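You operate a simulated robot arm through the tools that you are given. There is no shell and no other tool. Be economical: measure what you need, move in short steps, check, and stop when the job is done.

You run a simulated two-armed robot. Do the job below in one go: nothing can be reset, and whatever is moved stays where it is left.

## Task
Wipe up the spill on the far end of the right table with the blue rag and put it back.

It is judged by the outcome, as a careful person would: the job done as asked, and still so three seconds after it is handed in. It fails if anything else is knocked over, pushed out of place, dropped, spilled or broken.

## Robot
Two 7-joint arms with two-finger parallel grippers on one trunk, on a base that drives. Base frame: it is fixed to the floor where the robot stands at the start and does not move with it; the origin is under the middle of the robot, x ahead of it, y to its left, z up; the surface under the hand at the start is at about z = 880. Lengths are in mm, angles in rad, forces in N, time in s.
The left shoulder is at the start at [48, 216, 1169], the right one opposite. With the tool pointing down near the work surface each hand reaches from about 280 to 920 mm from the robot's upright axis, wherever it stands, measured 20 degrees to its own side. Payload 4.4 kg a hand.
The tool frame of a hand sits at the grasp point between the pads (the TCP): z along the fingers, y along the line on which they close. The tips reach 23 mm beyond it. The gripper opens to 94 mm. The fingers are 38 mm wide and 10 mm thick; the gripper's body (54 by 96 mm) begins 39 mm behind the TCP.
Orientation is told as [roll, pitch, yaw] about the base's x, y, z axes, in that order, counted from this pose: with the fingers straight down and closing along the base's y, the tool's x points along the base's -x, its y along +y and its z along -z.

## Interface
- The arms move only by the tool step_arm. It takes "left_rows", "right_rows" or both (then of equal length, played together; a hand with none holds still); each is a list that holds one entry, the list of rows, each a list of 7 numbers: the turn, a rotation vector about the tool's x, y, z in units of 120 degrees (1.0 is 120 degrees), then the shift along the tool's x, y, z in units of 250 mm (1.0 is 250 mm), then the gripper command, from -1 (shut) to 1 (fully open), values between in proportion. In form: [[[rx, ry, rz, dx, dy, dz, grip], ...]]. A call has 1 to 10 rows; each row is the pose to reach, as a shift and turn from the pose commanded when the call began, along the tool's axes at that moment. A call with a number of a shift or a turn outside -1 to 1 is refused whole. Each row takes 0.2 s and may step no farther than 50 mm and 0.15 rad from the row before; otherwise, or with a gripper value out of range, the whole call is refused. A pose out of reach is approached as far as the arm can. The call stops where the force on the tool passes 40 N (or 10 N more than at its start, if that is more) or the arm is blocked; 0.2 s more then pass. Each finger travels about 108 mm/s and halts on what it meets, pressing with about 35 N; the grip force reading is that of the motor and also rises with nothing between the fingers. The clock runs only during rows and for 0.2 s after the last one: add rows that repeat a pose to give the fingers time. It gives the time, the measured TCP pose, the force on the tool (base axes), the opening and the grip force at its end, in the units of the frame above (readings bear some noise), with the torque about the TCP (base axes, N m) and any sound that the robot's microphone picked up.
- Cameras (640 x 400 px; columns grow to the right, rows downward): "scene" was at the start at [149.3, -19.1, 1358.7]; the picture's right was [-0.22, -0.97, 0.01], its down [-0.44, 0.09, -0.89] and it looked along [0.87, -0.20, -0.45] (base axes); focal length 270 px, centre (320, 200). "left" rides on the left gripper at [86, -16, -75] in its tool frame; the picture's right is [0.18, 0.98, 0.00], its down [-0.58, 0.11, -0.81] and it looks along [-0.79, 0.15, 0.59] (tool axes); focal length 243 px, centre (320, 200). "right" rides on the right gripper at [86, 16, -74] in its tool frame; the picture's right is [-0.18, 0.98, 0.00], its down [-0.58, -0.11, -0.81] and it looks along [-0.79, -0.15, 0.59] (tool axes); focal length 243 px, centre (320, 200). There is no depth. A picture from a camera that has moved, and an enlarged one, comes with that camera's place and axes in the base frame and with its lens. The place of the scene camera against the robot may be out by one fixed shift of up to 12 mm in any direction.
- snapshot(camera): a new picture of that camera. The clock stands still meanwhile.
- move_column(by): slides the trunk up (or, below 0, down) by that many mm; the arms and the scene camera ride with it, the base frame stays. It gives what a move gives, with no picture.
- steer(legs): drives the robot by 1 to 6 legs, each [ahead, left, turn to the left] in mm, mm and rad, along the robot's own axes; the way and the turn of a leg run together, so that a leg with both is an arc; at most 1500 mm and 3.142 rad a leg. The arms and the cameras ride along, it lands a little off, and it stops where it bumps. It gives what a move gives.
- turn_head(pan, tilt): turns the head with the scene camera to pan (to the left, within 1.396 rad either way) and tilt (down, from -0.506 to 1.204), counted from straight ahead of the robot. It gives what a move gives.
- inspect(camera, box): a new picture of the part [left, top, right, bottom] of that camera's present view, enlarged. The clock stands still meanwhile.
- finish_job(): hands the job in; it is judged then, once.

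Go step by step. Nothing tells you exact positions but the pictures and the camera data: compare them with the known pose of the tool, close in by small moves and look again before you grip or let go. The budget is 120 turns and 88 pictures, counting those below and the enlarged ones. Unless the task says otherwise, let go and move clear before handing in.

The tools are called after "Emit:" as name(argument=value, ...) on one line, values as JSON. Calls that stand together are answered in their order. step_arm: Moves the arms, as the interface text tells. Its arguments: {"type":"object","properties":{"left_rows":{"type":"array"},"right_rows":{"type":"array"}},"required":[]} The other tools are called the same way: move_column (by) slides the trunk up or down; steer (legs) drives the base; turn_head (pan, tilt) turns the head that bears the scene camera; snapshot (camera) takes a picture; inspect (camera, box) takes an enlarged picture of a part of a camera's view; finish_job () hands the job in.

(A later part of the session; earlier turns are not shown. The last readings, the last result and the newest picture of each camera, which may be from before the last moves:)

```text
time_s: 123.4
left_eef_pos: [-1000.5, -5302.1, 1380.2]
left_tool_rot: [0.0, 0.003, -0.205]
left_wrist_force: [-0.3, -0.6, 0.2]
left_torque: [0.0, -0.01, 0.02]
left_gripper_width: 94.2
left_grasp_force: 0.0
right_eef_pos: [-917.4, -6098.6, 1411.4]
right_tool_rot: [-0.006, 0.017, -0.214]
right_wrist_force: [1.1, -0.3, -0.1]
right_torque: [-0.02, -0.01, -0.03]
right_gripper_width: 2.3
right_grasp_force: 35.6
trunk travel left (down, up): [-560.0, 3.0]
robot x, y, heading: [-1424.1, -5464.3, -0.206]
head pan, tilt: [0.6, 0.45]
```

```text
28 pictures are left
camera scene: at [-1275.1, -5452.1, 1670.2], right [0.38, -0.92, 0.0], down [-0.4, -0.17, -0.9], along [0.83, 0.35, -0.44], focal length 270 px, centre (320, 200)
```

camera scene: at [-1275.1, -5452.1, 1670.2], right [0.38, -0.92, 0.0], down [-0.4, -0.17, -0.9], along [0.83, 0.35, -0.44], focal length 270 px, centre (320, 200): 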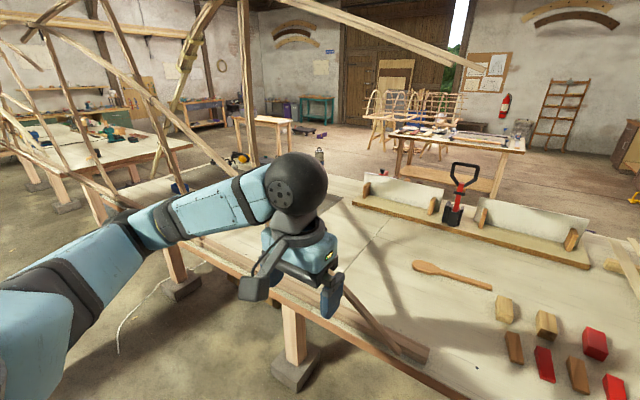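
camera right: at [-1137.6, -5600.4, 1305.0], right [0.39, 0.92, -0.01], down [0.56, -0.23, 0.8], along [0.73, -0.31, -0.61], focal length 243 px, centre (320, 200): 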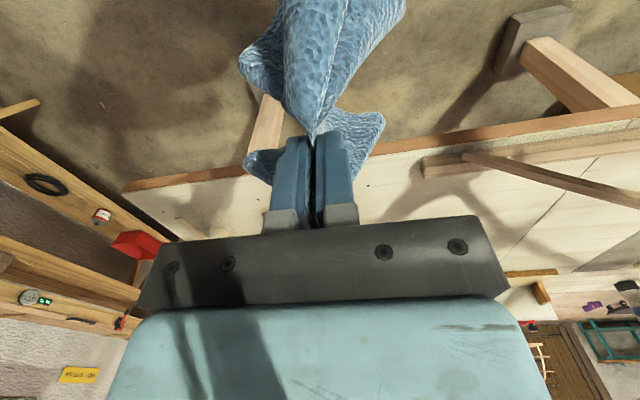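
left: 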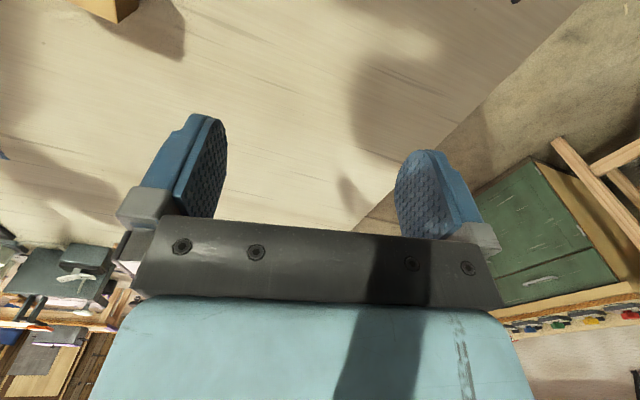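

Nothing here either. The only liquid I've seen is the patch on the table where I began, so I'll go back the way I came, viewing the remaining tabletops as I pass. First back off, lower the trunk and restore the tucked arm pose.

Emit:
steer(legs=[[-350, 250, 0]])

Emit:
step_arm(left_rows=[[[0, 0, 0, -0.18, -0.05, 0, 1], [0, 0, 0, -0.36, -0.1, 0, 1], [0, 0, 0, -0.54, -0.15, 0, 1], [0, 0, 0, -0.72, -0.2, 0, 1], [0, 0, 0, -0.9, -0.25, 0, 1]]], right_rows=[[[0, 0, 0, 0, 0.18, 0, -1], [0, 0, 0, 0, 0.36, 0, -1], [0, 0, 0, 0, 0.54, 0, -1], [0, 0, 0, 0, 0.7, 0, -1], [0, 0, 0, -0.15, 0.7, 0, -1]]])

Emit:
step_arm(left_rows=[[[0, 0, 0, -0.18, 0, 0, 1], [0, 0, 0, -0.36, 0, 0, 1], [0, 0, 0, -0.54, 0, 0, 1], [0, 0, 0, -0.72, 0, 0, 1], [0, 0, 0, -0.9, 0, 0, 1]]], right_rows=[[[0, 0, 0, -0.1, 0, 0, -1], [0, 0, 0, -0.2, 0, 0, -1], [0, 0, 0, -0.3, 0, 0, -1], [0, 0, 0, -0.35, 0, 0, -1], [0, 0, 0, -0.35, 0, 0, -1]]])

Emit:
move_column(by=-380)

Emit:
steer(legs=[[0, 0, -1.59], [-600, 0, 0], [0, 550, 0]])

```text
time_s: 126.2
left_eef_pos: [-1294.0, -4981.7, 1380.0]
left_tool_rot: [0.001, 0.002, -0.194]
left_wrist_force: [-0.7, 0.2, 1.0]
left_torque: [-0.01, -0.04, 0.03]
left_gripper_width: 94.0
left_grasp_force: 0.1
right_eef_pos: [-1203.1, -5776.6, 1409.2]
right_tool_rot: [-0.006, 0.019, -0.206]
right_wrist_force: [0.0, -0.9, 0.1]
right_torque: [0.03, -0.04, -0.03]
right_gripper_width: 2.4
right_grasp_force: 34.4
trunk travel left (down, up): [-560.0, 3.0]
robot x, y, heading: [-1713.2, -5148.0, -0.199]
head pan, tilt: [0.6, 0.45]
```

```text
time_s: 127.4
left_eef_pos: [-1079.0, -5086.8, 1376.9]
left_tool_rot: [0.003, 0.008, -0.196]
left_wrist_force: [-0.4, -0.5, 0.0]
left_torque: [0.0, 0.06, 0.0]
left_gripper_width: 94.1
left_grasp_force: 0.0
right_eef_pos: [-1128.9, -5612.7, 1403.4]
right_tool_rot: [-0.004, 0.022, -0.206]
right_wrist_force: [0.3, -0.1, -1.4]
right_torque: [0.02, 0.03, -0.05]
right_gripper_width: 2.6
right_grasp_force: 35.4
trunk travel left (down, up): [-560.0, 3.0]
robot x, y, heading: [-1713.9, -5151.4, -0.195]
head pan, tilt: [0.6, 0.45]
```

```text
time_s: 128.6
left_eef_pos: [-864.6, -5131.7, 1379.1]
left_tool_rot: [0.003, 0.003, -0.197]
left_wrist_force: [0.1, -0.9, -0.4]
left_torque: [0.01, 0.0, 0.01]
left_gripper_width: 93.9
left_grasp_force: 0.1
right_eef_pos: [-1046.5, -5632.4, 1404.7]
right_tool_rot: [-0.005, 0.019, -0.204]
right_wrist_force: [0.2, -0.4, 0.7]
right_torque: [0.04, 0.01, -0.02]
right_gripper_width: 2.5
right_grasp_force: 35.0
trunk travel left (down, up): [-560.0, 3.0]
robot x, y, heading: [-1714.5, -5150.3, -0.199]
head pan, tilt: [0.6, 0.45]
```

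```text
time_s: 132.3
left_eef_pos: [-864.2, -5129.1, 1000.1]
left_tool_rot: [0.0, 0.001, -0.193]
left_wrist_force: [0.1, -0.6, 0.1]
left_torque: [0.02, -0.01, 0.0]
left_gripper_width: 94.0
left_grasp_force: 0.2
right_eef_pos: [-1047.7, -5628.9, 1026.6]
right_tool_rot: [-0.006, 0.018, -0.203]
right_wrist_force: [-0.9, 0.4, 0.2]
right_torque: [0.02, 0.01, -0.01]
right_gripper_width: 2.4
right_grasp_force: 35.6
trunk travel left (down, up): [-180.0, 383.0]
robot x, y, heading: [-1713.1, -5143.9, -0.198]
head pan, tilt: [0.6, 0.45]
```

```text
time_s: 144.4
left_eef_pos: [-1048.7, -5536.3, 999.9]
left_tool_rot: [-0.003, 0.001, -1.796]
left_wrist_force: [-0.5, 1.0, 0.1]
left_torque: [-0.04, -0.02, 0.04]
left_gripper_width: 94.0
left_grasp_force: 0.1
right_eef_pos: [-1542.9, -5338.5, 1025.3]
right_tool_rot: [-0.006, 0.016, -1.804]
right_wrist_force: [0.0, 0.6, -0.1]
right_torque: [0.0, -0.02, -0.02]
right_gripper_width: 2.6
right_grasp_force: 35.3
trunk travel left (down, up): [-180.0, 383.0]
robot x, y, heading: [-1042.6, -4689.0, -1.8]
head pan, tilt: [0.6, 0.45]
```

I'll reverse along the aisle, viewing the tabletop beside me.

Emit:
steer(legs=[[-900, 12, 0]])

Emit:
turn_head(pan=1.35, tilt=0.35)

Emit:
snapshot(camera="scene")

```text
time_s: 149.2
left_eef_pos: [-835.6, -4663.6, 999.2]
left_tool_rot: [0.0, 0.002, -1.792]
left_wrist_force: [-1.0, 0.5, 1.0]
left_torque: [0.01, -0.02, 0.04]
left_gripper_width: 93.9
left_grasp_force: 0.1
right_eef_pos: [-1331.9, -4466.8, 1026.2]
right_tool_rot: [-0.005, 0.017, -1.802]
right_wrist_force: [0.0, -0.2, -0.2]
right_torque: [-0.01, 0.04, 0.07]
right_gripper_width: 2.7
right_grasp_force: 34.7
trunk travel left (down, up): [-180.0, 383.0]
robot x, y, heading: [-832.9, -3815.7, -1.794]
head pan, tilt: [0.6, 0.45]
```

```text
time_s: 150.3
left_eef_pos: [-834.7, -4662.8, 999.3]
left_tool_rot: [0.0, 0.002, -1.792]
left_wrist_force: [-0.5, 1.0, -0.1]
left_torque: [-0.01, 0.01, -0.03]
left_gripper_width: 94.1
left_grasp_force: 0.1
right_eef_pos: [-1330.8, -4467.3, 1026.1]
right_tool_rot: [-0.004, 0.017, -1.802]
right_wrist_force: [0.9, 0.3, 0.6]
right_torque: [0.03, -0.02, 0.05]
right_gripper_width: 2.6
right_grasp_force: 35.9
trunk travel left (down, up): [-180.0, 383.0]
robot x, y, heading: [-833.4, -3816.2, -1.794]
head pan, tilt: [1.349, 0.351]
```

```text
27 pictures are left
camera scene: at [-769.3, -3928.7, 1299.4], right [-0.43, -0.9, 0.0], down [-0.31, 0.15, -0.94], along [0.85, -0.4, -0.34], focal length 270 px, centre (320, 200)
```

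scene: 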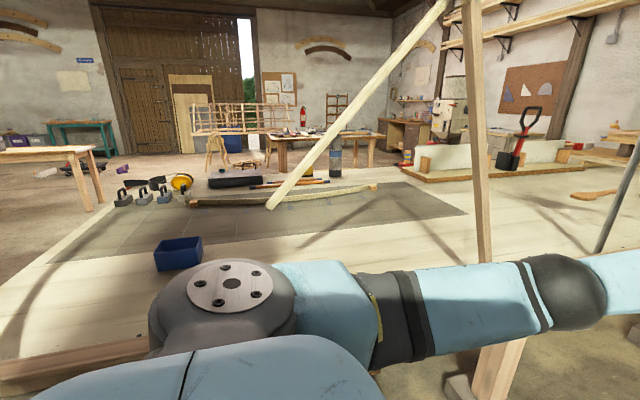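

Emit:
inspect(camera="scene", box=[180, 160, 380, 270])

Emit:
inspect(camera="scene", box=[360, 150, 640, 270])

```text
3.20 times, centred on (280, 215) of scene
camera zoom: at [-769.3, -3928.7, 1299.4], right [-0.43, -0.9, 0.0], down [-0.31, 0.15, -0.94], along [0.85, -0.4, -0.34], focal length 865 px, centre (448, 152)
```

zoom: 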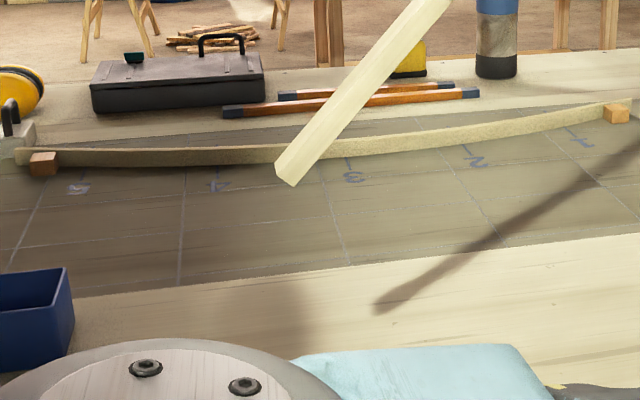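

```text
2.29 times, centred on (500, 210) of scene
camera zoom: at [-769.3, -3928.7, 1299.4], right [-0.43, -0.9, 0.0], down [-0.31, 0.15, -0.94], along [0.85, -0.4, -0.34], focal length 618 px, centre (-91, 177)
```

zoom: 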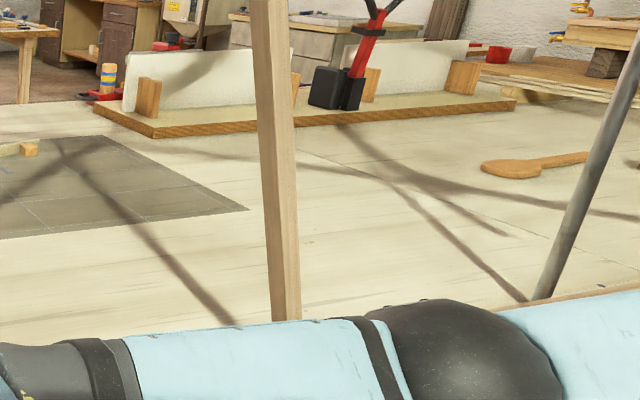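

No spill here either. I'll keep reversing to the ladder section.

Emit:
steer(legs=[[-980, 0, 0]])

```text
time_s: 155.4
left_eef_pos: [-617.0, -3706.0, 1000.0]
left_tool_rot: [0.001, 0.002, -1.785]
left_wrist_force: [-0.1, 0.4, -0.9]
left_torque: [0.01, -0.01, 0.02]
left_gripper_width: 94.2
left_grasp_force: 0.0
right_eef_pos: [-1113.3, -3512.7, 1026.3]
right_tool_rot: [-0.005, 0.018, -1.793]
right_wrist_force: [-0.9, 0.5, -0.1]
right_torque: [0.02, 0.0, 0.02]
right_gripper_width: 2.4
right_grasp_force: 35.5
trunk travel left (down, up): [-180.0, 383.0]
robot x, y, heading: [-619.8, -2859.1, -1.788]
head pan, tilt: [1.349, 0.351]
```

Emit:
steer(legs=[[-905, 15, 0]])

Emit:
snapshot(camera="scene")

```text
time_s: 160.2
left_eef_pos: [-405.0, -2817.0, 999.4]
left_tool_rot: [0.001, 0.001, -1.782]
left_wrist_force: [-0.2, 0.2, 0.2]
left_torque: [-0.02, -0.03, -0.02]
left_gripper_width: 94.1
left_grasp_force: 0.0
right_eef_pos: [-903.6, -2627.0, 1026.3]
right_tool_rot: [-0.006, 0.018, -1.792]
right_wrist_force: [1.3, -0.2, 0.2]
right_torque: [-0.01, -0.02, 0.04]
right_gripper_width: 2.6
right_grasp_force: 34.7
trunk travel left (down, up): [-180.0, 383.0]
robot x, y, heading: [-418.5, -1972.2, -1.779]
head pan, tilt: [1.349, 0.351]
```

```text
24 pictures are left
camera scene: at [-346.8, -2081.9, 1299.4], right [-0.42, -0.91, 0.0], down [-0.31, 0.14, -0.94], along [0.85, -0.4, -0.34], focal length 270 px, centre (320, 200)
```

scene: 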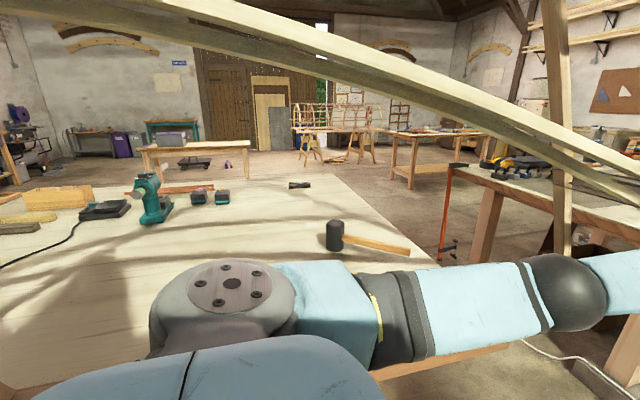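

That table is clean too, so the spill must be the wet patch on the table I started at. I'll return to the start area, staying well back before turning.

Emit:
steer(legs=[[-700, 0, 0], [-1250, -480, 0]])

Emit:
step_arm(left_rows=[[[0, 0, 0, 0.18, 0, 0, 1], [0, 0, 0, 0.36, 0, 0, 1], [0, 0, 0, 0.54, 0, 0, 1], [0, 0, 0, 0.72, 0, 0, 1], [0, 0, 0, 0.9, 0, 0, 1]]])

Emit:
step_arm(left_rows=[[[0, 0, 0, 0.18, 0, 0, 1], [0, 0, 0, 0.36, 0, 0, 1], [0, 0, 0, 0.54, 0.0, 0, 1], [0, 0, 0, 0.72, 0.0, 0, 1], [0, 0, 0, 0.9, 0.0, 0, 1]]])

```text
time_s: 163.8
left_eef_pos: [-332.1, -2199.3, 967.4]
left_tool_rot: [-0.001, 0.038, -1.848]
left_wrist_force: [0.1, 0.2, 1.2]
left_torque: [-0.01, -0.04, 0.01]
left_gripper_width: 94.0
left_grasp_force: 0.0
right_eef_pos: [-815.1, -1979.8, 996.9]
right_tool_rot: [-0.007, 0.051, -1.854]
right_wrist_force: [-1.4, 0.7, 0.8]
right_torque: [-0.05, -0.02, 0.04]
right_gripper_width: 2.7
right_grasp_force: 34.9
trunk travel left (down, up): [-180.0, 383.0]
robot x, y, heading: [-276.4, -1332.6, -1.843]
head pan, tilt: [1.349, 0.351]
stopped in leg 1: the robot was blocked; the commanded pose is now the measured one
```

```text
time_s: 165.2
left_eef_pos: [-333.2, -1947.0, 994.9]
left_tool_rot: [0.005, 0.019, -1.937]
left_wrist_force: [0.2, 0.9, 0.1]
left_torque: [0.0, 0.01, 0.02]
left_gripper_width: 94.2
left_grasp_force: 0.1
right_eef_pos: [-866.7, -1912.8, 1016.6]
right_tool_rot: [0.008, 0.025, -1.925]
right_wrist_force: [-0.7, 0.3, 0.3]
right_torque: [-0.06, 0.0, 0.04]
right_gripper_width: 2.4
right_grasp_force: 35.3
trunk travel left (down, up): [-180.0, 383.0]
robot x, y, heading: [-277.8, -1324.4, -1.919]
head pan, tilt: [1.349, 0.351]
stopped in row 5 (left hand): the arm was blocked; the commanded pose is now the measured one
```

```text
time_s: 166.6
left_eef_pos: [-295.9, -1728.0, 1005.0]
left_tool_rot: [-0.001, 0.004, -2.041]
left_wrist_force: [0.6, -0.2, -0.2]
left_torque: [-0.03, 0.03, 0.0]
left_gripper_width: 94.0
left_grasp_force: 0.0
right_eef_pos: [-914.5, -1858.1, 1023.3]
right_tool_rot: [0.015, 0.017, -2.007]
right_wrist_force: [-0.7, 1.2, 0.6]
right_torque: [-0.05, 0.01, 0.07]
right_gripper_width: 2.5
right_grasp_force: 35.4
trunk travel left (down, up): [-180.0, 383.0]
robot x, y, heading: [-282.0, -1323.3, -1.994]
head pan, tilt: [1.349, 0.351]
stopped in row 5 (left hand): the arm was blocked; the commanded pose is now the measured one
```

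Something blocked me here and the base has been pushed askew. I'll look before moving again.

Emit:
snapshot(camera="scene")

Emit:
turn_head(pan=1.39, tilt=0.9)

Emit:
snapshot(camera="scene")

```text
23 pictures are left
camera scene: at [-258.0, -1443.4, 1303.2], right [-0.6, -0.8, -0.01], down [-0.26, 0.2, -0.94], along [0.75, -0.57, -0.33], focal length 270 px, centre (320, 200)
```

scene: 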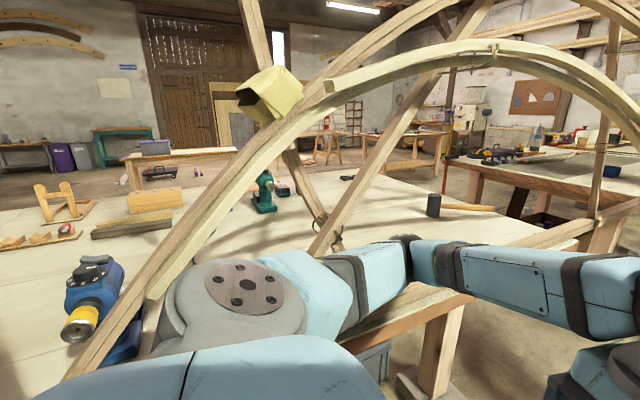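

```text
time_s: 167.6
left_eef_pos: [-296.7, -1732.0, 1000.9]
left_tool_rot: [0.008, 0.009, -2.037]
left_wrist_force: [-0.5, 0.0, 0.2]
left_torque: [0.03, 0.02, 0.03]
left_gripper_width: 93.9
left_grasp_force: 0.0
right_eef_pos: [-913.5, -1860.4, 1013.3]
right_tool_rot: [0.018, 0.024, -2.001]
right_wrist_force: [-1.0, -1.2, -0.6]
right_torque: [0.03, 0.0, 0.02]
right_gripper_width: 2.1
right_grasp_force: 34.9
trunk travel left (down, up): [-180.0, 383.0]
robot x, y, heading: [-277.6, -1327.9, -1.991]
head pan, tilt: [1.389, 0.901]
```

```text
22 pictures are left
camera scene: at [-272.7, -1432.3, 1253.5], right [-0.57, -0.82, -0.01], down [-0.63, 0.44, -0.64], along [0.53, -0.36, -0.77], focal length 270 px, centre (320, 200)
```

scene: 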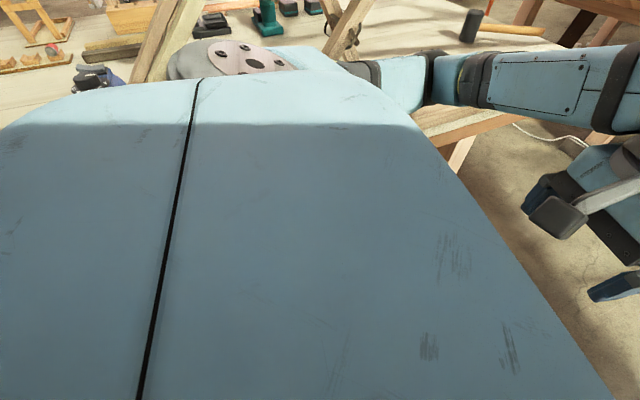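

The left shoulder and elbow seem to be against the arched frame, which still stands. I'll ease straight away from it.

Emit:
steer(legs=[[0, -300, 0]])

Emit:
turn_head(pan=1.39, tilt=0.35)

Emit:
snapshot(camera="scene")

```text
time_s: 170.7
left_eef_pos: [-538.4, -1617.8, 998.5]
left_tool_rot: [-0.013, 0.003, -2.017]
left_wrist_force: [0.0, 0.3, 0.8]
left_torque: [0.03, -0.02, 0.0]
left_gripper_width: 93.9
left_grasp_force: 0.1
right_eef_pos: [-1148.7, -1754.3, 1026.8]
right_tool_rot: [0.0, 0.02, -1.975]
right_wrist_force: [3.7, -1.7, 1.9]
right_torque: [-0.04, 0.12, 0.13]
right_gripper_width: 2.1
right_grasp_force: 34.9
trunk travel left (down, up): [-180.0, 383.0]
robot x, y, heading: [-544.8, -1209.7, -1.985]
head pan, tilt: [1.389, 0.901]
stopped in leg 1: the force on the tool passed its limit at 46 N (the readings are from after the stop); the commanded pose is now the measured one
```

```text
time_s: 171.7
left_eef_pos: [-538.4, -1616.4, 999.1]
left_tool_rot: [-0.016, 0.003, -2.021]
left_wrist_force: [-1.0, -0.8, -0.5]
left_torque: [0.02, -0.01, 0.02]
left_gripper_width: 94.2
left_grasp_force: 0.1
right_eef_pos: [-1147.0, -1753.4, 1025.7]
right_tool_rot: [0.001, 0.02, -1.979]
right_wrist_force: [7.6, -2.4, 1.9]
right_torque: [-0.01, 0.16, 0.14]
right_gripper_width: 2.3
right_grasp_force: 34.8
trunk travel left (down, up): [-180.0, 383.0]
robot x, y, heading: [-546.8, -1207.7, -1.985]
head pan, tilt: [1.389, 0.351]
```

```text
21 pictures are left
camera scene: at [-498.1, -1328.1, 1299.3], right [-0.56, -0.83, 0.0], down [-0.29, 0.19, -0.94], along [0.78, -0.53, -0.35], focal length 270 px, centre (320, 200)
```

scene: 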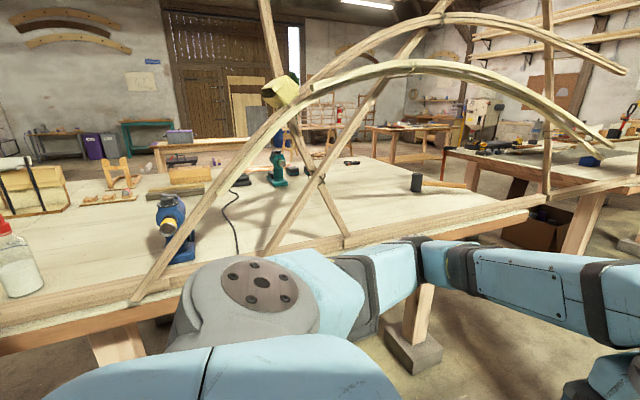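

The frame is intact. The right hand brushed something on the right, so I'll edge back, turn partway left and draw the right arm in.

Emit:
steer(legs=[[0, 50, 0], [0, 0, 0.6]])

Emit:
step_arm(right_rows=[[[0, 0, 0, 0.17, -0.03, 0, -1], [0, 0, 0, 0.34, -0.06, 0, -1], [0, 0, 0, 0.51, -0.09, 0, -1], [0, 0, 0, 0.68, -0.12, 0, -1], [0, 0, 0, 0.85, -0.15, 0, -1], [0, 0, 0, 1.0, -0.15, 0, -1]]])

Emit:
turn_head(pan=-1.39, tilt=0.5)

Emit:
snapshot(camera="scene")

```text
time_s: 174.1
left_eef_pos: [-359.4, -1612.6, 998.0]
left_tool_rot: [-0.028, 0.013, -1.675]
left_wrist_force: [0.5, -0.3, -1.0]
left_torque: [0.0, 0.0, 0.02]
left_gripper_width: 93.8
left_grasp_force: 0.0
right_eef_pos: [-861.2, -1970.5, 1018.5]
right_tool_rot: [-0.001, 0.032, -1.596]
right_wrist_force: [0.7, 0.1, 1.2]
right_torque: [-0.05, 0.0, -0.04]
right_gripper_width: 2.4
right_grasp_force: 35.3
trunk travel left (down, up): [-180.0, 383.0]
robot x, y, heading: [-506.2, -1231.9, -1.6]
head pan, tilt: [1.389, 0.351]
stopped in leg 2: the robot was blocked; the commanded pose is now the measured one
```

```text
time_s: 175.5
left_eef_pos: [-357.7, -1614.3, 996.9]
left_tool_rot: [-0.025, 0.017, -1.668]
left_wrist_force: [-0.4, 0.3, -0.3]
left_torque: [-0.02, 0.02, -0.01]
left_gripper_width: 94.1
left_grasp_force: 0.1
right_eef_pos: [-891.5, -1724.5, 1019.1]
right_tool_rot: [0.002, 0.04, -1.594]
right_wrist_force: [0.1, -0.1, 0.2]
right_torque: [-0.03, -0.03, -0.03]
right_gripper_width: 2.4
right_grasp_force: 34.8
trunk travel left (down, up): [-180.0, 383.0]
robot x, y, heading: [-501.4, -1234.6, -1.6]
head pan, tilt: [1.389, 0.351]
```

```text
time_s: 178.0
left_eef_pos: [-359.6, -1612.8, 995.9]
left_tool_rot: [-0.025, 0.017, -1.669]
left_wrist_force: [-0.1, 0.6, -0.8]
left_torque: [-0.02, 0.0, 0.0]
left_gripper_width: 94.2
left_grasp_force: 0.1
right_eef_pos: [-890.1, -1724.7, 1018.3]
right_tool_rot: [0.0, 0.037, -1.593]
right_wrist_force: [0.1, 0.0, 0.1]
right_torque: [0.0, 0.0, -0.04]
right_gripper_width: 2.5
right_grasp_force: 34.9
trunk travel left (down, up): [-180.0, 383.0]
robot x, y, heading: [-503.7, -1229.7, -1.598]
head pan, tilt: [-1.389, 0.499]
```

```text
20 pictures are left
camera scene: at [-602.1, -1331.9, 1284.4], right [-0.15, 0.99, 0.01], down [0.48, 0.08, -0.88], along [-0.87, -0.13, -0.48], focal length 270 px, centre (320, 200)
```

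scene: 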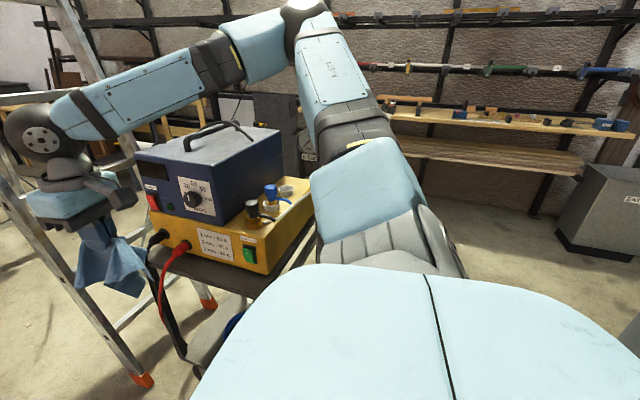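

The charger cart is right beside me, and the left elbow is against the frame. I'll stretch the left arm forward and bring the right hand inward, then reverse straight out of this pinch.

Emit:
step_arm(left_rows=[[[0, 0, 0, -0.15, 0, 0, 1], [0, 0, 0, -0.3, 0, 0, 1], [0, 0, 0, -0.45, 0, 0, 1], [0, 0, 0, -0.6, 0, 0, 1], [0, 0, 0, -0.75, 0, 0, 1], [0, 0, 0, -0.9, 0, 0, 1]]], right_rows=[[[0, 0, 0, 0, 0.1, 0, -1], [0, 0, 0, 0, 0.2, 0, -1], [0, 0, 0, 0, 0.3, 0, -1], [0, 0, 0, 0, 0.4, 0, -1], [0, 0, 0, 0, 0.5, 0, -1], [0, 0, 0, 0, 0.55, 0, -1]]])

Emit:
steer(legs=[[-500, 0, 0]])

```text
time_s: 179.4
left_eef_pos: [-372.5, -1831.7, 1000.4]
left_tool_rot: [-0.024, 0.003, -1.657]
left_wrist_force: [0.2, -0.6, -0.6]
left_torque: [-0.01, -0.01, 0.04]
left_gripper_width: 94.1
left_grasp_force: 0.1
right_eef_pos: [-751.7, -1721.3, 1028.2]
right_tool_rot: [0.0, 0.028, -1.59]
right_wrist_force: [0.5, -0.8, -0.9]
right_torque: [0.02, 0.0, -0.02]
right_gripper_width: 2.6
right_grasp_force: 35.1
trunk travel left (down, up): [-180.0, 383.0]
robot x, y, heading: [-501.8, -1231.4, -1.597]
head pan, tilt: [-1.389, 0.499]
```

```text
time_s: 182.3
left_eef_pos: [-363.4, -1324.0, 999.8]
left_tool_rot: [-0.024, 0.005, -1.665]
left_wrist_force: [-0.6, 0.1, -0.1]
left_torque: [-0.02, 0.02, 0.0]
left_gripper_width: 94.1
left_grasp_force: 0.0
right_eef_pos: [-738.9, -1211.6, 1028.0]
right_tool_rot: [-0.001, 0.027, -1.595]
right_wrist_force: [0.0, 0.9, -0.2]
right_torque: [-0.03, -0.02, -0.02]
right_gripper_width: 2.6
right_grasp_force: 34.8
trunk travel left (down, up): [-180.0, 383.0]
robot x, y, heading: [-490.1, -727.6, -1.603]
head pan, tilt: [-1.389, 0.499]
```

That freed it. I'll reverse the rest of the way and turn to face the start table.

Emit:
steer(legs=[[-700, 0, 0], [0, 0, 1.6]])

Emit:
turn_head(pan=0.0, tilt=0.5)

Emit:
snapshot(camera="scene")

```text
time_s: 190.0
left_eef_pos: [129.2, 104.9, 1000.1]
left_tool_rot: [-0.025, 0.005, -0.065]
left_wrist_force: [-0.2, -0.3, -0.5]
left_torque: [-0.01, 0.03, -0.03]
left_gripper_width: 94.1
left_grasp_force: 0.1
right_eef_pos: [27.0, -273.8, 1027.1]
right_tool_rot: [-0.003, 0.027, 0.002]
right_wrist_force: [0.9, -0.1, 0.3]
right_torque: [0.03, 0.02, -0.04]
right_gripper_width: 2.4
right_grasp_force: 35.0
trunk travel left (down, up): [-180.0, 383.0]
robot x, y, heading: [-466.4, -39.6, -0.001]
head pan, tilt: [-1.389, 0.499]
```

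```text
time_s: 191.6
left_eef_pos: [128.2, 105.7, 999.0]
left_tool_rot: [-0.025, 0.006, -0.065]
left_wrist_force: [0.1, -0.2, -0.4]
left_torque: [0.02, -0.01, 0.08]
left_gripper_width: 94.3
left_grasp_force: 0.0
right_eef_pos: [27.0, -273.9, 1026.5]
right_tool_rot: [-0.002, 0.027, 0.003]
right_wrist_force: [-0.1, 0.5, 0.3]
right_torque: [-0.03, -0.01, -0.03]
right_gripper_width: 2.5
right_grasp_force: 35.3
trunk travel left (down, up): [-180.0, 383.0]
robot x, y, heading: [-467.9, -37.8, 0.002]
head pan, tilt: [0.0, 0.499]
```

```text
19 pictures are left
camera scene: at [-312.8, -44.5, 1285.7], right [0.0, -1.0, 0.0], down [-0.48, 0.0, -0.88], along [0.88, 0.0, -0.48], focal length 270 px, centre (320, 200)
```

scene: 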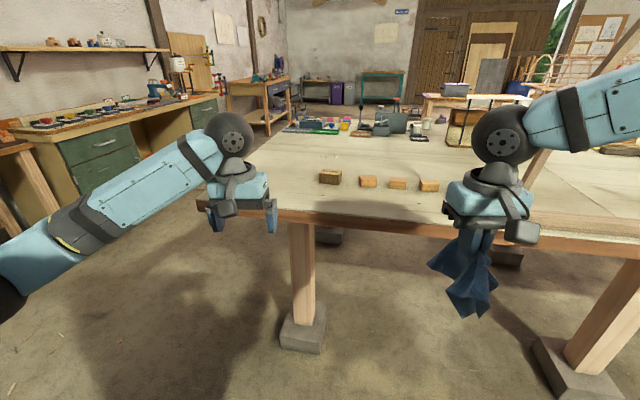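

I'm back facing the start table. I'll raise the trunk so the rag clears the surface and drive up to my original spot.

Emit:
move_column(by=130)

Emit:
steer(legs=[[468, 40, 0]])

Emit:
turn_head(pan=-0.1, tilt=0.6)

Emit:
snapshot(camera="scene")

Emit:
inspect(camera="scene", box=[230, 130, 430, 255])

```text
time_s: 193.2
left_eef_pos: [128.6, 105.4, 1129.9]
left_tool_rot: [-0.025, 0.005, -0.064]
left_wrist_force: [-0.2, -0.7, -0.3]
left_torque: [-0.01, -0.02, 0.02]
left_gripper_width: 93.9
left_grasp_force: 0.1
right_eef_pos: [27.9, -273.2, 1157.3]
right_tool_rot: [-0.001, 0.028, 0.003]
right_wrist_force: [-0.5, -0.3, 0.6]
right_torque: [0.03, -0.02, -0.07]
right_gripper_width: 2.5
right_grasp_force: 34.4
trunk travel left (down, up): [-310.0, 253.0]
robot x, y, heading: [-466.7, -36.7, -0.005]
head pan, tilt: [0.0, 0.499]
```

```text
time_s: 196.0
left_eef_pos: [596.7, 148.9, 1129.8]
left_tool_rot: [-0.026, 0.005, -0.062]
left_wrist_force: [0.3, 0.0, 0.1]
left_torque: [0.0, 0.01, 0.0]
left_gripper_width: 93.7
left_grasp_force: 0.1
right_eef_pos: [495.5, -231.6, 1156.5]
right_tool_rot: [-0.002, 0.029, 0.01]
right_wrist_force: [0.1, 0.0, -0.2]
right_torque: [0.0, -0.02, -0.03]
right_gripper_width: 2.5
right_grasp_force: 35.5
trunk travel left (down, up): [-310.0, 253.0]
robot x, y, heading: [1.0, 1.5, 0.003]
head pan, tilt: [0.0, 0.499]
```

```text
time_s: 196.6
left_eef_pos: [595.0, 148.9, 1128.1]
left_tool_rot: [-0.024, 0.005, -0.06]
left_wrist_force: [-0.9, -0.7, 0.5]
left_torque: [-0.02, 0.01, 0.0]
left_gripper_width: 94.0
left_grasp_force: 0.0
right_eef_pos: [494.8, -231.8, 1156.5]
right_tool_rot: [-0.003, 0.027, 0.009]
right_wrist_force: [-0.4, 0.7, -0.4]
right_torque: [0.0, 0.01, -0.03]
right_gripper_width: 2.5
right_grasp_force: 35.4
trunk travel left (down, up): [-310.0, 253.0]
robot x, y, heading: [3.4, 6.5, 0.007]
head pan, tilt: [-0.099, 0.6]
```

```text
18 pictures are left
camera scene: at [152.2, -12.0, 1406.7], right [-0.1, -1.0, 0.0], down [-0.56, 0.05, -0.83], along [0.82, -0.08, -0.56], focal length 270 px, centre (320, 200)
```

scene: 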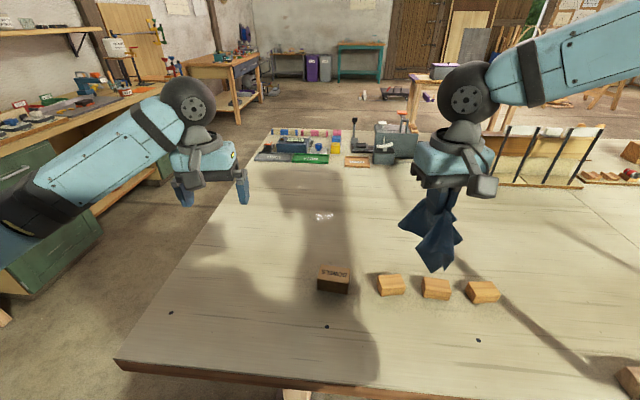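

```text
3.20 times, centred on (330, 192) of scene
camera zoom: at [152.2, -12.0, 1406.7], right [-0.1, -1.0, 0.0], down [-0.56, 0.05, -0.83], along [0.82, -0.08, -0.56], focal length 865 px, centre (288, 224)
```

zoom: 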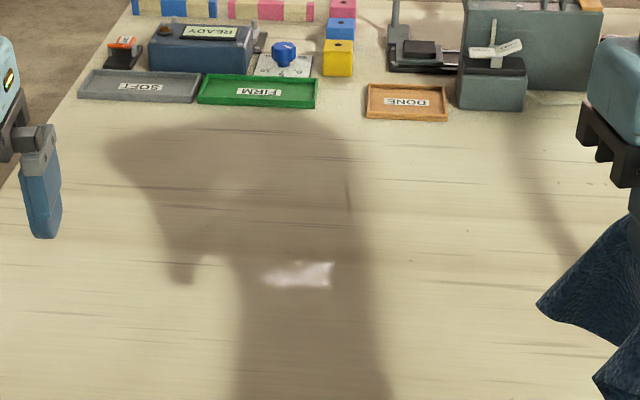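

The patch is a clear puddle near (833, -91), most visible by its glint. I'll take a second view with the left wrist camera to get its extent.

Emit:
snapshot(camera="left")

Emit:
snapshot(camera="right")

```text
16 pictures are left
camera left: at [507.6, 139.7, 1205.4], right [-0.12, 0.99, -0.02], down [0.59, 0.09, 0.8], along [0.8, 0.09, -0.6], focal length 243 px, centre (320, 200)
```

left: 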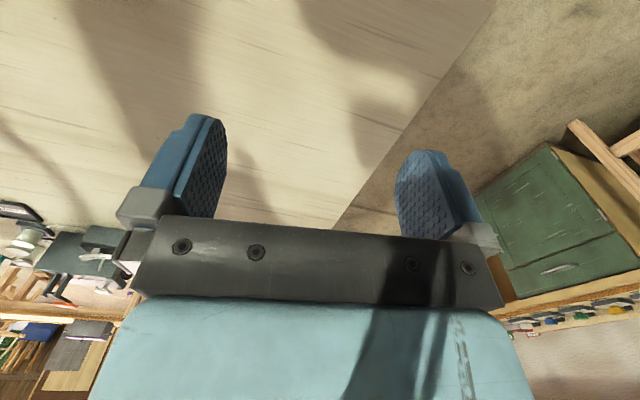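

```text
15 pictures are left
camera right: at [411.1, -214.7, 1234.4], right [0.18, 0.98, -0.01], down [0.6, -0.1, 0.79], along [0.78, -0.14, -0.61], focal length 243 px, centre (320, 200)
```

right: 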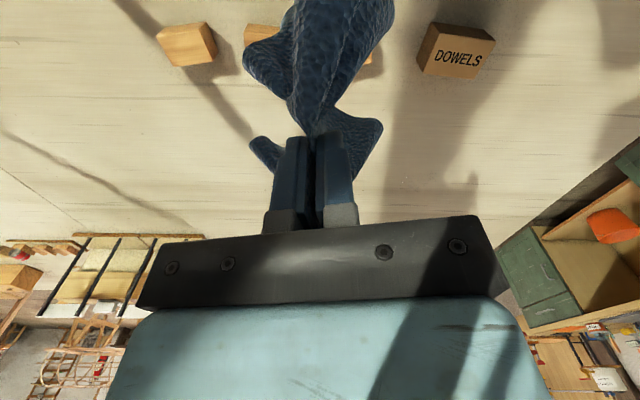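

From here the right arm can't reach inward that far. I'll shift the base left and slightly ahead so the puddle falls on its own side, then carry the rag over it.

Emit:
steer(legs=[[50, 215, 0]])

Emit:
step_arm(right_rows=[[[0, 0, 0, -0.16, -0.05, 0, -1], [0, 0, 0, -0.32, -0.1, 0, -1], [0, 0, 0, -0.48, -0.15, 0, -1], [0, 0, 0, -0.64, -0.2, 0, -1], [0, 0, 0, -0.8, -0.25, 0, -1], [0, 0, 0, -0.96, -0.28, 0, -1]]])

Emit:
snapshot(camera="scene")

```text
time_s: 199.1
left_eef_pos: [643.1, 358.6, 1130.2]
left_tool_rot: [-0.025, 0.004, -0.059]
left_wrist_force: [0.4, -0.8, 0.4]
left_torque: [0.02, 0.0, 0.04]
left_gripper_width: 94.0
left_grasp_force: 0.1
right_eef_pos: [545.0, -21.5, 1156.3]
right_tool_rot: [-0.003, 0.026, 0.014]
right_wrist_force: [0.2, -0.6, 0.0]
right_torque: [0.02, 0.01, -0.01]
right_gripper_width: 2.6
right_grasp_force: 35.0
trunk travel left (down, up): [-310.0, 253.0]
robot x, y, heading: [51.0, 213.2, 0.002]
head pan, tilt: [-0.099, 0.6]
```

```text
time_s: 200.5
left_eef_pos: [646.2, 358.4, 1129.1]
left_tool_rot: [-0.024, 0.005, -0.058]
left_wrist_force: [-0.6, -0.3, 0.2]
left_torque: [0.05, -0.02, -0.01]
left_gripper_width: 93.9
left_grasp_force: 0.1
right_eef_pos: [781.0, -93.3, 1149.9]
right_tool_rot: [0.0, 0.027, 0.01]
right_wrist_force: [-0.4, -0.4, -0.7]
right_torque: [0.01, 0.04, -0.03]
right_gripper_width: 2.4
right_grasp_force: 35.0
right hand out of reach, approached as far as the arm can: row 6
trunk travel left (down, up): [-310.0, 253.0]
robot x, y, heading: [49.6, 210.8, 0.007]
head pan, tilt: [-0.099, 0.6]
```

```text
14 pictures are left
camera scene: at [202.5, 196.0, 1406.4], right [-0.09, -1.0, 0.0], down [-0.56, 0.05, -0.82], along [0.82, -0.08, -0.57], focal length 270 px, centre (320, 200)
```

scene: 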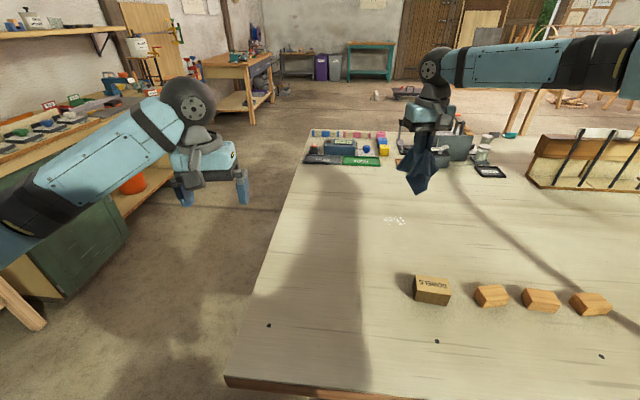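

The puddle is confirmed at about (832, -97). I'll lower the trunk and bring the rag down onto it.

Emit:
move_column(by=-150)

Emit:
step_arm(right_rows=[[[0, 0, 0, -0.1, -0.02, 0.05, -1], [0, 0, 0, -0.18, -0.02, 0.15, -1], [0, 0, 0, -0.18, -0.02, 0.25, -1], [0, 0, 0, -0.18, -0.02, 0.3, -1], [0, 0, 0, -0.18, -0.02, 0.34, -1], [0, 0, 0, -0.18, -0.02, 0.36, -1]]])

```text
time_s: 202.2
left_eef_pos: [643.8, 359.2, 980.0]
left_tool_rot: [-0.024, 0.004, -0.057]
left_wrist_force: [0.4, 1.0, 0.2]
left_torque: [-0.05, 0.01, -0.01]
left_gripper_width: 93.9
left_grasp_force: 0.0
right_eef_pos: [780.6, -91.7, 1001.7]
right_tool_rot: [0.0, 0.026, 0.013]
right_wrist_force: [-0.1, 0.2, 0.1]
right_torque: [0.01, 0.0, -0.04]
right_gripper_width: 2.7
right_grasp_force: 34.4
trunk travel left (down, up): [-160.0, 403.0]
robot x, y, heading: [49.4, 211.0, 0.005]
head pan, tilt: [-0.099, 0.6]
```

```text
time_s: 203.6
left_eef_pos: [644.5, 359.0, 979.2]
left_tool_rot: [-0.023, 0.007, -0.057]
left_wrist_force: [0.1, -0.7, 0.7]
left_torque: [-0.01, -0.03, -0.01]
left_gripper_width: 93.7
left_grasp_force: 0.1
right_eef_pos: [775.4, -119.7, 927.5]
right_tool_rot: [0.001, 0.023, 0.012]
right_wrist_force: [0.7, -0.7, -0.7]
right_torque: [-0.01, -0.01, -0.05]
right_gripper_width: 2.7
right_grasp_force: 34.6
right hand out of reach, approached as far as the arm can: row 1, 2, 3, 4, 5, 6
trunk travel left (down, up): [-160.0, 403.0]
robot x, y, heading: [48.5, 212.5, 0.011]
head pan, tilt: [-0.099, 0.6]
```

Still short of reach, so I'll lift slightly and edge the base about 110 mm ahead.

Emit:
step_arm(right_rows=[[[0, 0, 0, 0.1, 0, -0.1, -1], [0, 0, 0, 0.25, 0.05, -0.2, -1]]])

Emit:
steer(legs=[[60, 0, 0], [50, 0, 0]])

```text
time_s: 204.2
left_eef_pos: [643.5, 360.9, 981.2]
left_tool_rot: [-0.025, 0.003, -0.058]
left_wrist_force: [0.6, -0.5, 0.0]
left_torque: [0.0, 0.0, 0.0]
left_gripper_width: 94.1
left_grasp_force: 0.0
right_eef_pos: [715.6, -108.1, 981.3]
right_tool_rot: [-0.001, 0.026, 0.013]
right_wrist_force: [-0.2, -0.3, -0.2]
right_torque: [0.01, -0.03, -0.01]
right_gripper_width: 2.5
right_grasp_force: 35.7
trunk travel left (down, up): [-160.0, 403.0]
robot x, y, heading: [49.4, 210.6, 0.005]
head pan, tilt: [-0.099, 0.6]
```

```text
time_s: 205.7
left_eef_pos: [755.6, 358.1, 979.5]
left_tool_rot: [-0.024, 0.005, -0.058]
left_wrist_force: [0.4, -0.1, -0.5]
left_torque: [0.03, 0.06, -0.01]
left_gripper_width: 94.0
left_grasp_force: 0.1
right_eef_pos: [828.0, -107.8, 979.6]
right_tool_rot: [0.0, 0.025, 0.012]
right_wrist_force: [1.0, -0.6, -1.0]
right_torque: [0.0, 0.0, -0.04]
right_gripper_width: 2.3
right_grasp_force: 35.1
trunk travel left (down, up): [-160.0, 403.0]
robot x, y, heading: [159.5, 212.6, 0.007]
head pan, tilt: [-0.099, 0.6]
```

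Now the rag is right above the puddle. I'll press it down.

Emit:
step_arm(right_rows=[[[0, 0, 0, 0, 0.02, 0.1, -1], [0, 0, 0, 0, 0.04, 0.2, -1], [0, 0, 0, 0, 0.04, 0.26, -1], [0, 0, 0, 0, 0.04, 0.29, -1]]])

Emit:
snapshot(camera="scene")

```text
time_s: 206.7
left_eef_pos: [754.1, 358.8, 979.5]
left_tool_rot: [-0.025, 0.004, -0.057]
left_wrist_force: [0.3, -0.7, 0.0]
left_torque: [-0.02, 0.0, 0.02]
left_gripper_width: 94.0
left_grasp_force: 0.1
right_eef_pos: [825.5, -97.8, 909.8]
right_tool_rot: [-0.001, 0.024, 0.011]
right_wrist_force: [-0.1, -1.0, 2.4]
right_torque: [0.02, 0.03, -0.03]
right_gripper_width: 2.6
right_grasp_force: 35.2
trunk travel left (down, up): [-160.0, 403.0]
robot x, y, heading: [157.6, 213.1, 0.007]
head pan, tilt: [-0.099, 0.6]
```

```text
13 pictures are left
camera scene: at [310.5, 197.1, 1256.8], right [-0.09, -1.0, 0.0], down [-0.56, 0.05, -0.83], along [0.82, -0.08, -0.56], focal length 270 px, centre (320, 200)
```

scene: 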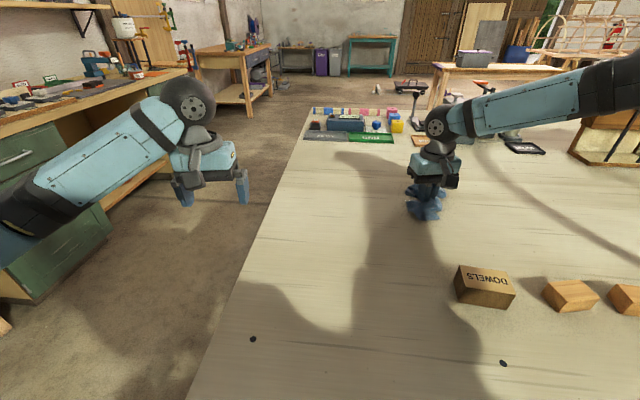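

Contact is light at 2.4 N. I'll wipe in a zigzag over the puddle with gentle pressure.

Emit:
step_arm(right_rows=[[[0, 0, 0, 0, 0.15, 0.015, -1], [0, 0, 0, 0, 0.28, 0.015, -1], [0, 0, 0, -0.14, 0.28, 0.015, -1], [0, 0, 0, -0.14, 0.1, 0.015, -1], [0, 0, 0, -0.14, -0.08, 0.015, -1], [0, 0, 0, -0.14, -0.26, 0.015, -1], [0, 0, 0, 0, -0.26, 0.015, -1], [0, 0, 0, 0, -0.08, 0.015, -1], [0, 0, 0, 0, 0.1, 0.015, -1], [0, 0, 0, 0, 0.28, 0.015, -1]]])

Emit:
step_arm(right_rows=[[[0, 0, 0, 0.13, 0, 0, -1], [0, 0, 0, 0.13, -0.18, 0, -1], [0, 0, 0, 0.13, -0.36, 0, -1], [0, 0, 0, 0.13, -0.54, 0, -1], [0, 0, 0, 0.25, -0.54, 0, -1], [0, 0, 0, 0.25, -0.36, 0, -1], [0, 0, 0, 0.25, -0.18, 0, -1], [0, 0, 0, 0.25, 0, 0, -1], [0, 0, 0, 0.2, -0.19, 0, -1], [0, 0, 0, 0.25, -0.38, 0, -1]]])

Emit:
inspect(camera="scene", box=[320, 130, 520, 255])

```text
time_s: 208.9
left_eef_pos: [754.2, 358.5, 979.4]
left_tool_rot: [-0.023, 0.003, -0.059]
left_wrist_force: [0.0, 0.0, -0.3]
left_torque: [0.0, 0.02, 0.05]
left_gripper_width: 93.8
left_grasp_force: 0.1
right_eef_pos: [817.8, -34.6, 906.1]
right_tool_rot: [0.001, 0.027, 0.008]
right_wrist_force: [0.3, -1.7, 4.2]
right_torque: [-0.04, -0.03, -0.06]
right_gripper_width: 2.7
right_grasp_force: 34.6
right hand out of reach, approached as far as the arm can: row 2, 3, 4, 10
trunk travel left (down, up): [-160.0, 403.0]
robot x, y, heading: [161.7, 212.8, 0.005]
head pan, tilt: [-0.099, 0.6]
```

```text
time_s: 211.1
left_eef_pos: [753.1, 358.9, 979.7]
left_tool_rot: [-0.022, 0.003, -0.059]
left_wrist_force: [0.1, -0.3, 0.3]
left_torque: [-0.01, -0.01, 0.01]
left_gripper_width: 93.9
left_grasp_force: 0.0
right_eef_pos: [757.5, -130.5, 908.7]
right_tool_rot: [0.0, 0.025, 0.011]
right_wrist_force: [0.3, -0.2, 0.8]
right_torque: [0.01, 0.0, -0.01]
right_gripper_width: 2.3
right_grasp_force: 35.6
trunk travel left (down, up): [-160.0, 403.0]
robot x, y, heading: [161.7, 210.2, 0.004]
head pan, tilt: [-0.099, 0.6]
```

```text
3.20 times, centred on (420, 192) of scene
camera zoom: at [310.1, 196.3, 1256.8], right [-0.09, -1.0, 0.0], down [-0.56, 0.05, -0.83], along [0.82, -0.08, -0.56], focal length 865 px, centre (0, 224)
```

zoom: 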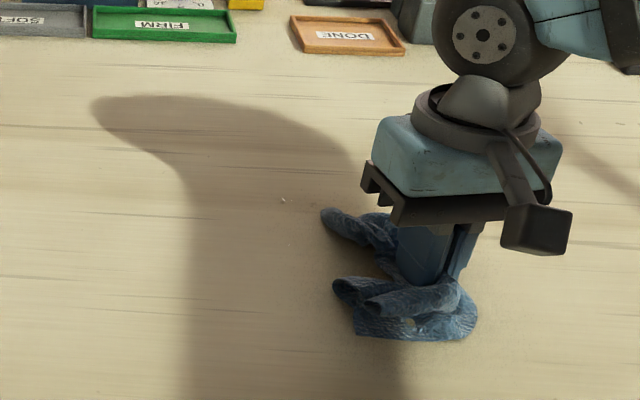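

One droplet remains near (878, -91), and the rest looks dry. I'll edge ahead a bit and wipe farther out.

Emit:
step_arm(right_rows=[[[0, 0, 0, 0, 0.1, -0.1, -1], [0, 0, 0, 0, 0.1, -0.16, -1]]])

Emit:
steer(legs=[[60, 0, 0]])

Emit:
step_arm(right_rows=[[[0, 0, 0, -0.1, 0, 0.1, -1], [0, 0, 0, -0.2, 0, 0.17, -1], [0, 0, 0, -0.34, 0.05, 0.18, -1], [0, 0, 0, -0.34, 0.2, 0.18, -1], [0, 0, 0, -0.25, 0.2, 0.18, -1], [0, 0, 0, -0.25, 0.05, 0.18, -1], [0, 0, 0, -0.34, -0.05, 0.18, -1], [0, 0, 0, -0.25, -0.15, 0.18, -1], [0, 0, 0, -0.15, 0, 0.18, -1], [0, 0, 0, -0.05, 0.15, 0.18, -1]]])

```text
time_s: 211.7
left_eef_pos: [755.1, 357.6, 978.9]
left_tool_rot: [-0.025, 0.005, -0.058]
left_wrist_force: [0.3, -0.1, -0.4]
left_torque: [-0.01, 0.02, -0.02]
left_gripper_width: 94.0
left_grasp_force: 0.0
right_eef_pos: [758.3, -103.6, 947.3]
right_tool_rot: [0.0, 0.024, 0.009]
right_wrist_force: [-0.6, -0.6, -0.9]
right_torque: [0.0, 0.0, -0.03]
right_gripper_width: 2.5
right_grasp_force: 34.6
trunk travel left (down, up): [-160.0, 403.0]
robot x, y, heading: [155.9, 211.0, -0.001]
head pan, tilt: [-0.099, 0.6]
```

```text
time_s: 212.6
left_eef_pos: [768.8, 357.8, 980.0]
left_tool_rot: [-0.024, 0.001, -0.063]
left_wrist_force: [-0.4, -0.2, 0.2]
left_torque: [0.01, 0.0, 0.01]
left_gripper_width: 93.9
left_grasp_force: 0.1
right_eef_pos: [770.9, -104.5, 947.2]
right_tool_rot: [0.0, 0.024, 0.006]
right_wrist_force: [-0.2, 0.1, 0.2]
right_torque: [0.02, 0.02, -0.05]
right_gripper_width: 2.7
right_grasp_force: 35.2
trunk travel left (down, up): [-160.0, 403.0]
robot x, y, heading: [176.6, 213.0, 0.0]
head pan, tilt: [-0.099, 0.6]
stopped in leg 1: the robot was blocked; the commanded pose is now the measured one
```

```text
time_s: 214.6
left_eef_pos: [768.8, 357.9, 979.2]
left_tool_rot: [-0.025, 0.004, -0.066]
left_wrist_force: [-0.3, 0.0, 0.0]
left_torque: [-0.02, -0.01, 0.0]
left_gripper_width: 93.9
left_grasp_force: 0.0
right_eef_pos: [826.8, -130.0, 905.6]
right_tool_rot: [-0.001, 0.018, -0.004]
right_wrist_force: [-6.1, -2.8, 16.9]
right_torque: [-0.03, -0.01, -0.04]
right_gripper_width: 2.4
right_grasp_force: 35.2
right hand out of reach, approached as far as the arm can: row 4
trunk travel left (down, up): [-160.0, 403.0]
robot x, y, heading: [177.7, 213.8, -0.002]
head pan, tilt: [-0.099, 0.6]
stopped in row 9 (right hand): the force on the tool passed its limit at 44 N (the readings are from after the stop); the commanded pose is now the measured one
```

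Emit:
step_arm(right_rows=[[[0, 0, 0, 0.05, 0, -0.1, -1], [0, 0, 0, 0.2, -0.05, -0.2, -1], [0, 0, 0, 0.35, -0.15, -0.25, -1], [0, 0, 0, 0.45, -0.3, -0.25, -1]]])

Emit:
inspect(camera="scene", box=[320, 110, 520, 235])

```text
time_s: 215.6
left_eef_pos: [770.1, 357.0, 979.9]
left_tool_rot: [-0.022, 0.004, -0.063]
left_wrist_force: [0.4, -0.1, 0.1]
left_torque: [0.0, -0.02, 0.02]
left_gripper_width: 94.1
left_grasp_force: 0.1
right_eef_pos: [716.9, -206.9, 967.8]
right_tool_rot: [0.001, 0.021, 0.0]
right_wrist_force: [0.3, 0.2, 0.4]
right_torque: [-0.04, -0.03, -0.03]
right_gripper_width: 2.4
right_grasp_force: 34.9
trunk travel left (down, up): [-160.0, 403.0]
robot x, y, heading: [173.0, 217.2, -0.003]
head pan, tilt: [-0.099, 0.6]
```

```text
3.20 times, centred on (420, 172) of scene
camera zoom: at [324.9, 197.3, 1256.8], right [-0.1, -0.99, 0.0], down [-0.56, 0.06, -0.83], along [0.82, -0.08, -0.56], focal length 865 px, centre (0, 288)
```

zoom: 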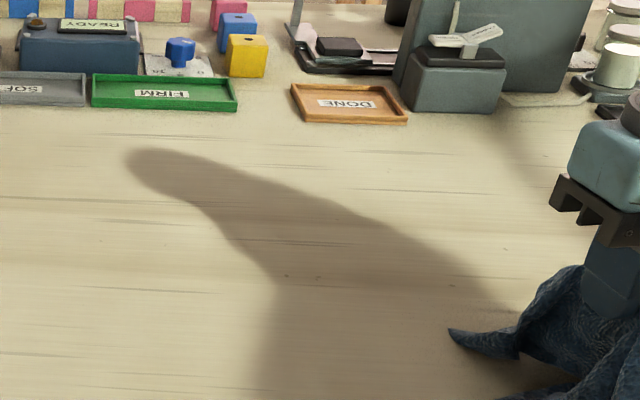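

The puddle is gone. Next I'll put the rag back at its original place near (724, -410), lifting well clear of the wood blocks on the way.

Emit:
move_column(by=160)

Emit:
steer(legs=[[-172, 0, 0], [0, -215, 0]])

Emit:
step_arm(right_rows=[[[0, 0, 0, -0.15, 0.02, 0, -1], [0, 0, 0, -0.3, 0.03, 0, -1], [0, 0, 0, -0.45, 0.04, 0, -1], [0, 0, 0, -0.6, 0.05, 0, -1], [0, 0, 0, -0.72, 0.05, 0, -1]]])

```text
time_s: 217.4
left_eef_pos: [770.3, 358.4, 1139.2]
left_tool_rot: [-0.024, 0.005, -0.062]
left_wrist_force: [0.7, -0.1, -0.6]
left_torque: [0.0, -0.02, 0.02]
left_gripper_width: 94.1
left_grasp_force: 0.1
right_eef_pos: [715.8, -205.4, 1127.9]
right_tool_rot: [-0.002, 0.023, 0.0]
right_wrist_force: [0.1, 0.4, -0.4]
right_torque: [-0.02, 0.02, -0.06]
right_gripper_width: 2.5
right_grasp_force: 35.2
trunk travel left (down, up): [-320.0, 243.0]
robot x, y, heading: [175.9, 213.3, 0.002]
head pan, tilt: [-0.099, 0.6]
```

```text
time_s: 220.9
left_eef_pos: [598.4, 144.0, 1139.5]
left_tool_rot: [-0.023, 0.006, -0.068]
left_wrist_force: [0.8, -0.7, 0.8]
left_torque: [-0.01, 0.02, 0.03]
left_gripper_width: 93.9
left_grasp_force: 0.1
right_eef_pos: [544.8, -420.0, 1129.1]
right_tool_rot: [-0.002, 0.021, -0.004]
right_wrist_force: [0.5, 0.2, 0.9]
right_torque: [-0.01, -0.01, -0.03]
right_gripper_width: 2.7
right_grasp_force: 34.1
trunk travel left (down, up): [-320.0, 243.0]
robot x, y, heading: [5.7, 3.8, -0.004]
head pan, tilt: [-0.099, 0.6]
```

```text
time_s: 222.2
left_eef_pos: [601.0, 143.8, 1137.7]
left_tool_rot: [-0.024, 0.006, -0.067]
left_wrist_force: [0.9, -0.1, 0.3]
left_torque: [-0.01, 0.01, -0.01]
left_gripper_width: 94.0
left_grasp_force: 0.1
right_eef_pos: [725.7, -407.2, 1125.1]
right_tool_rot: [-0.002, 0.024, -0.001]
right_wrist_force: [-0.1, -0.2, 0.0]
right_torque: [-0.01, 0.0, -0.01]
right_gripper_width: 2.5
right_grasp_force: 35.3
trunk travel left (down, up): [-320.0, 243.0]
robot x, y, heading: [5.3, 0.0, -0.002]
head pan, tilt: [-0.099, 0.6]
```

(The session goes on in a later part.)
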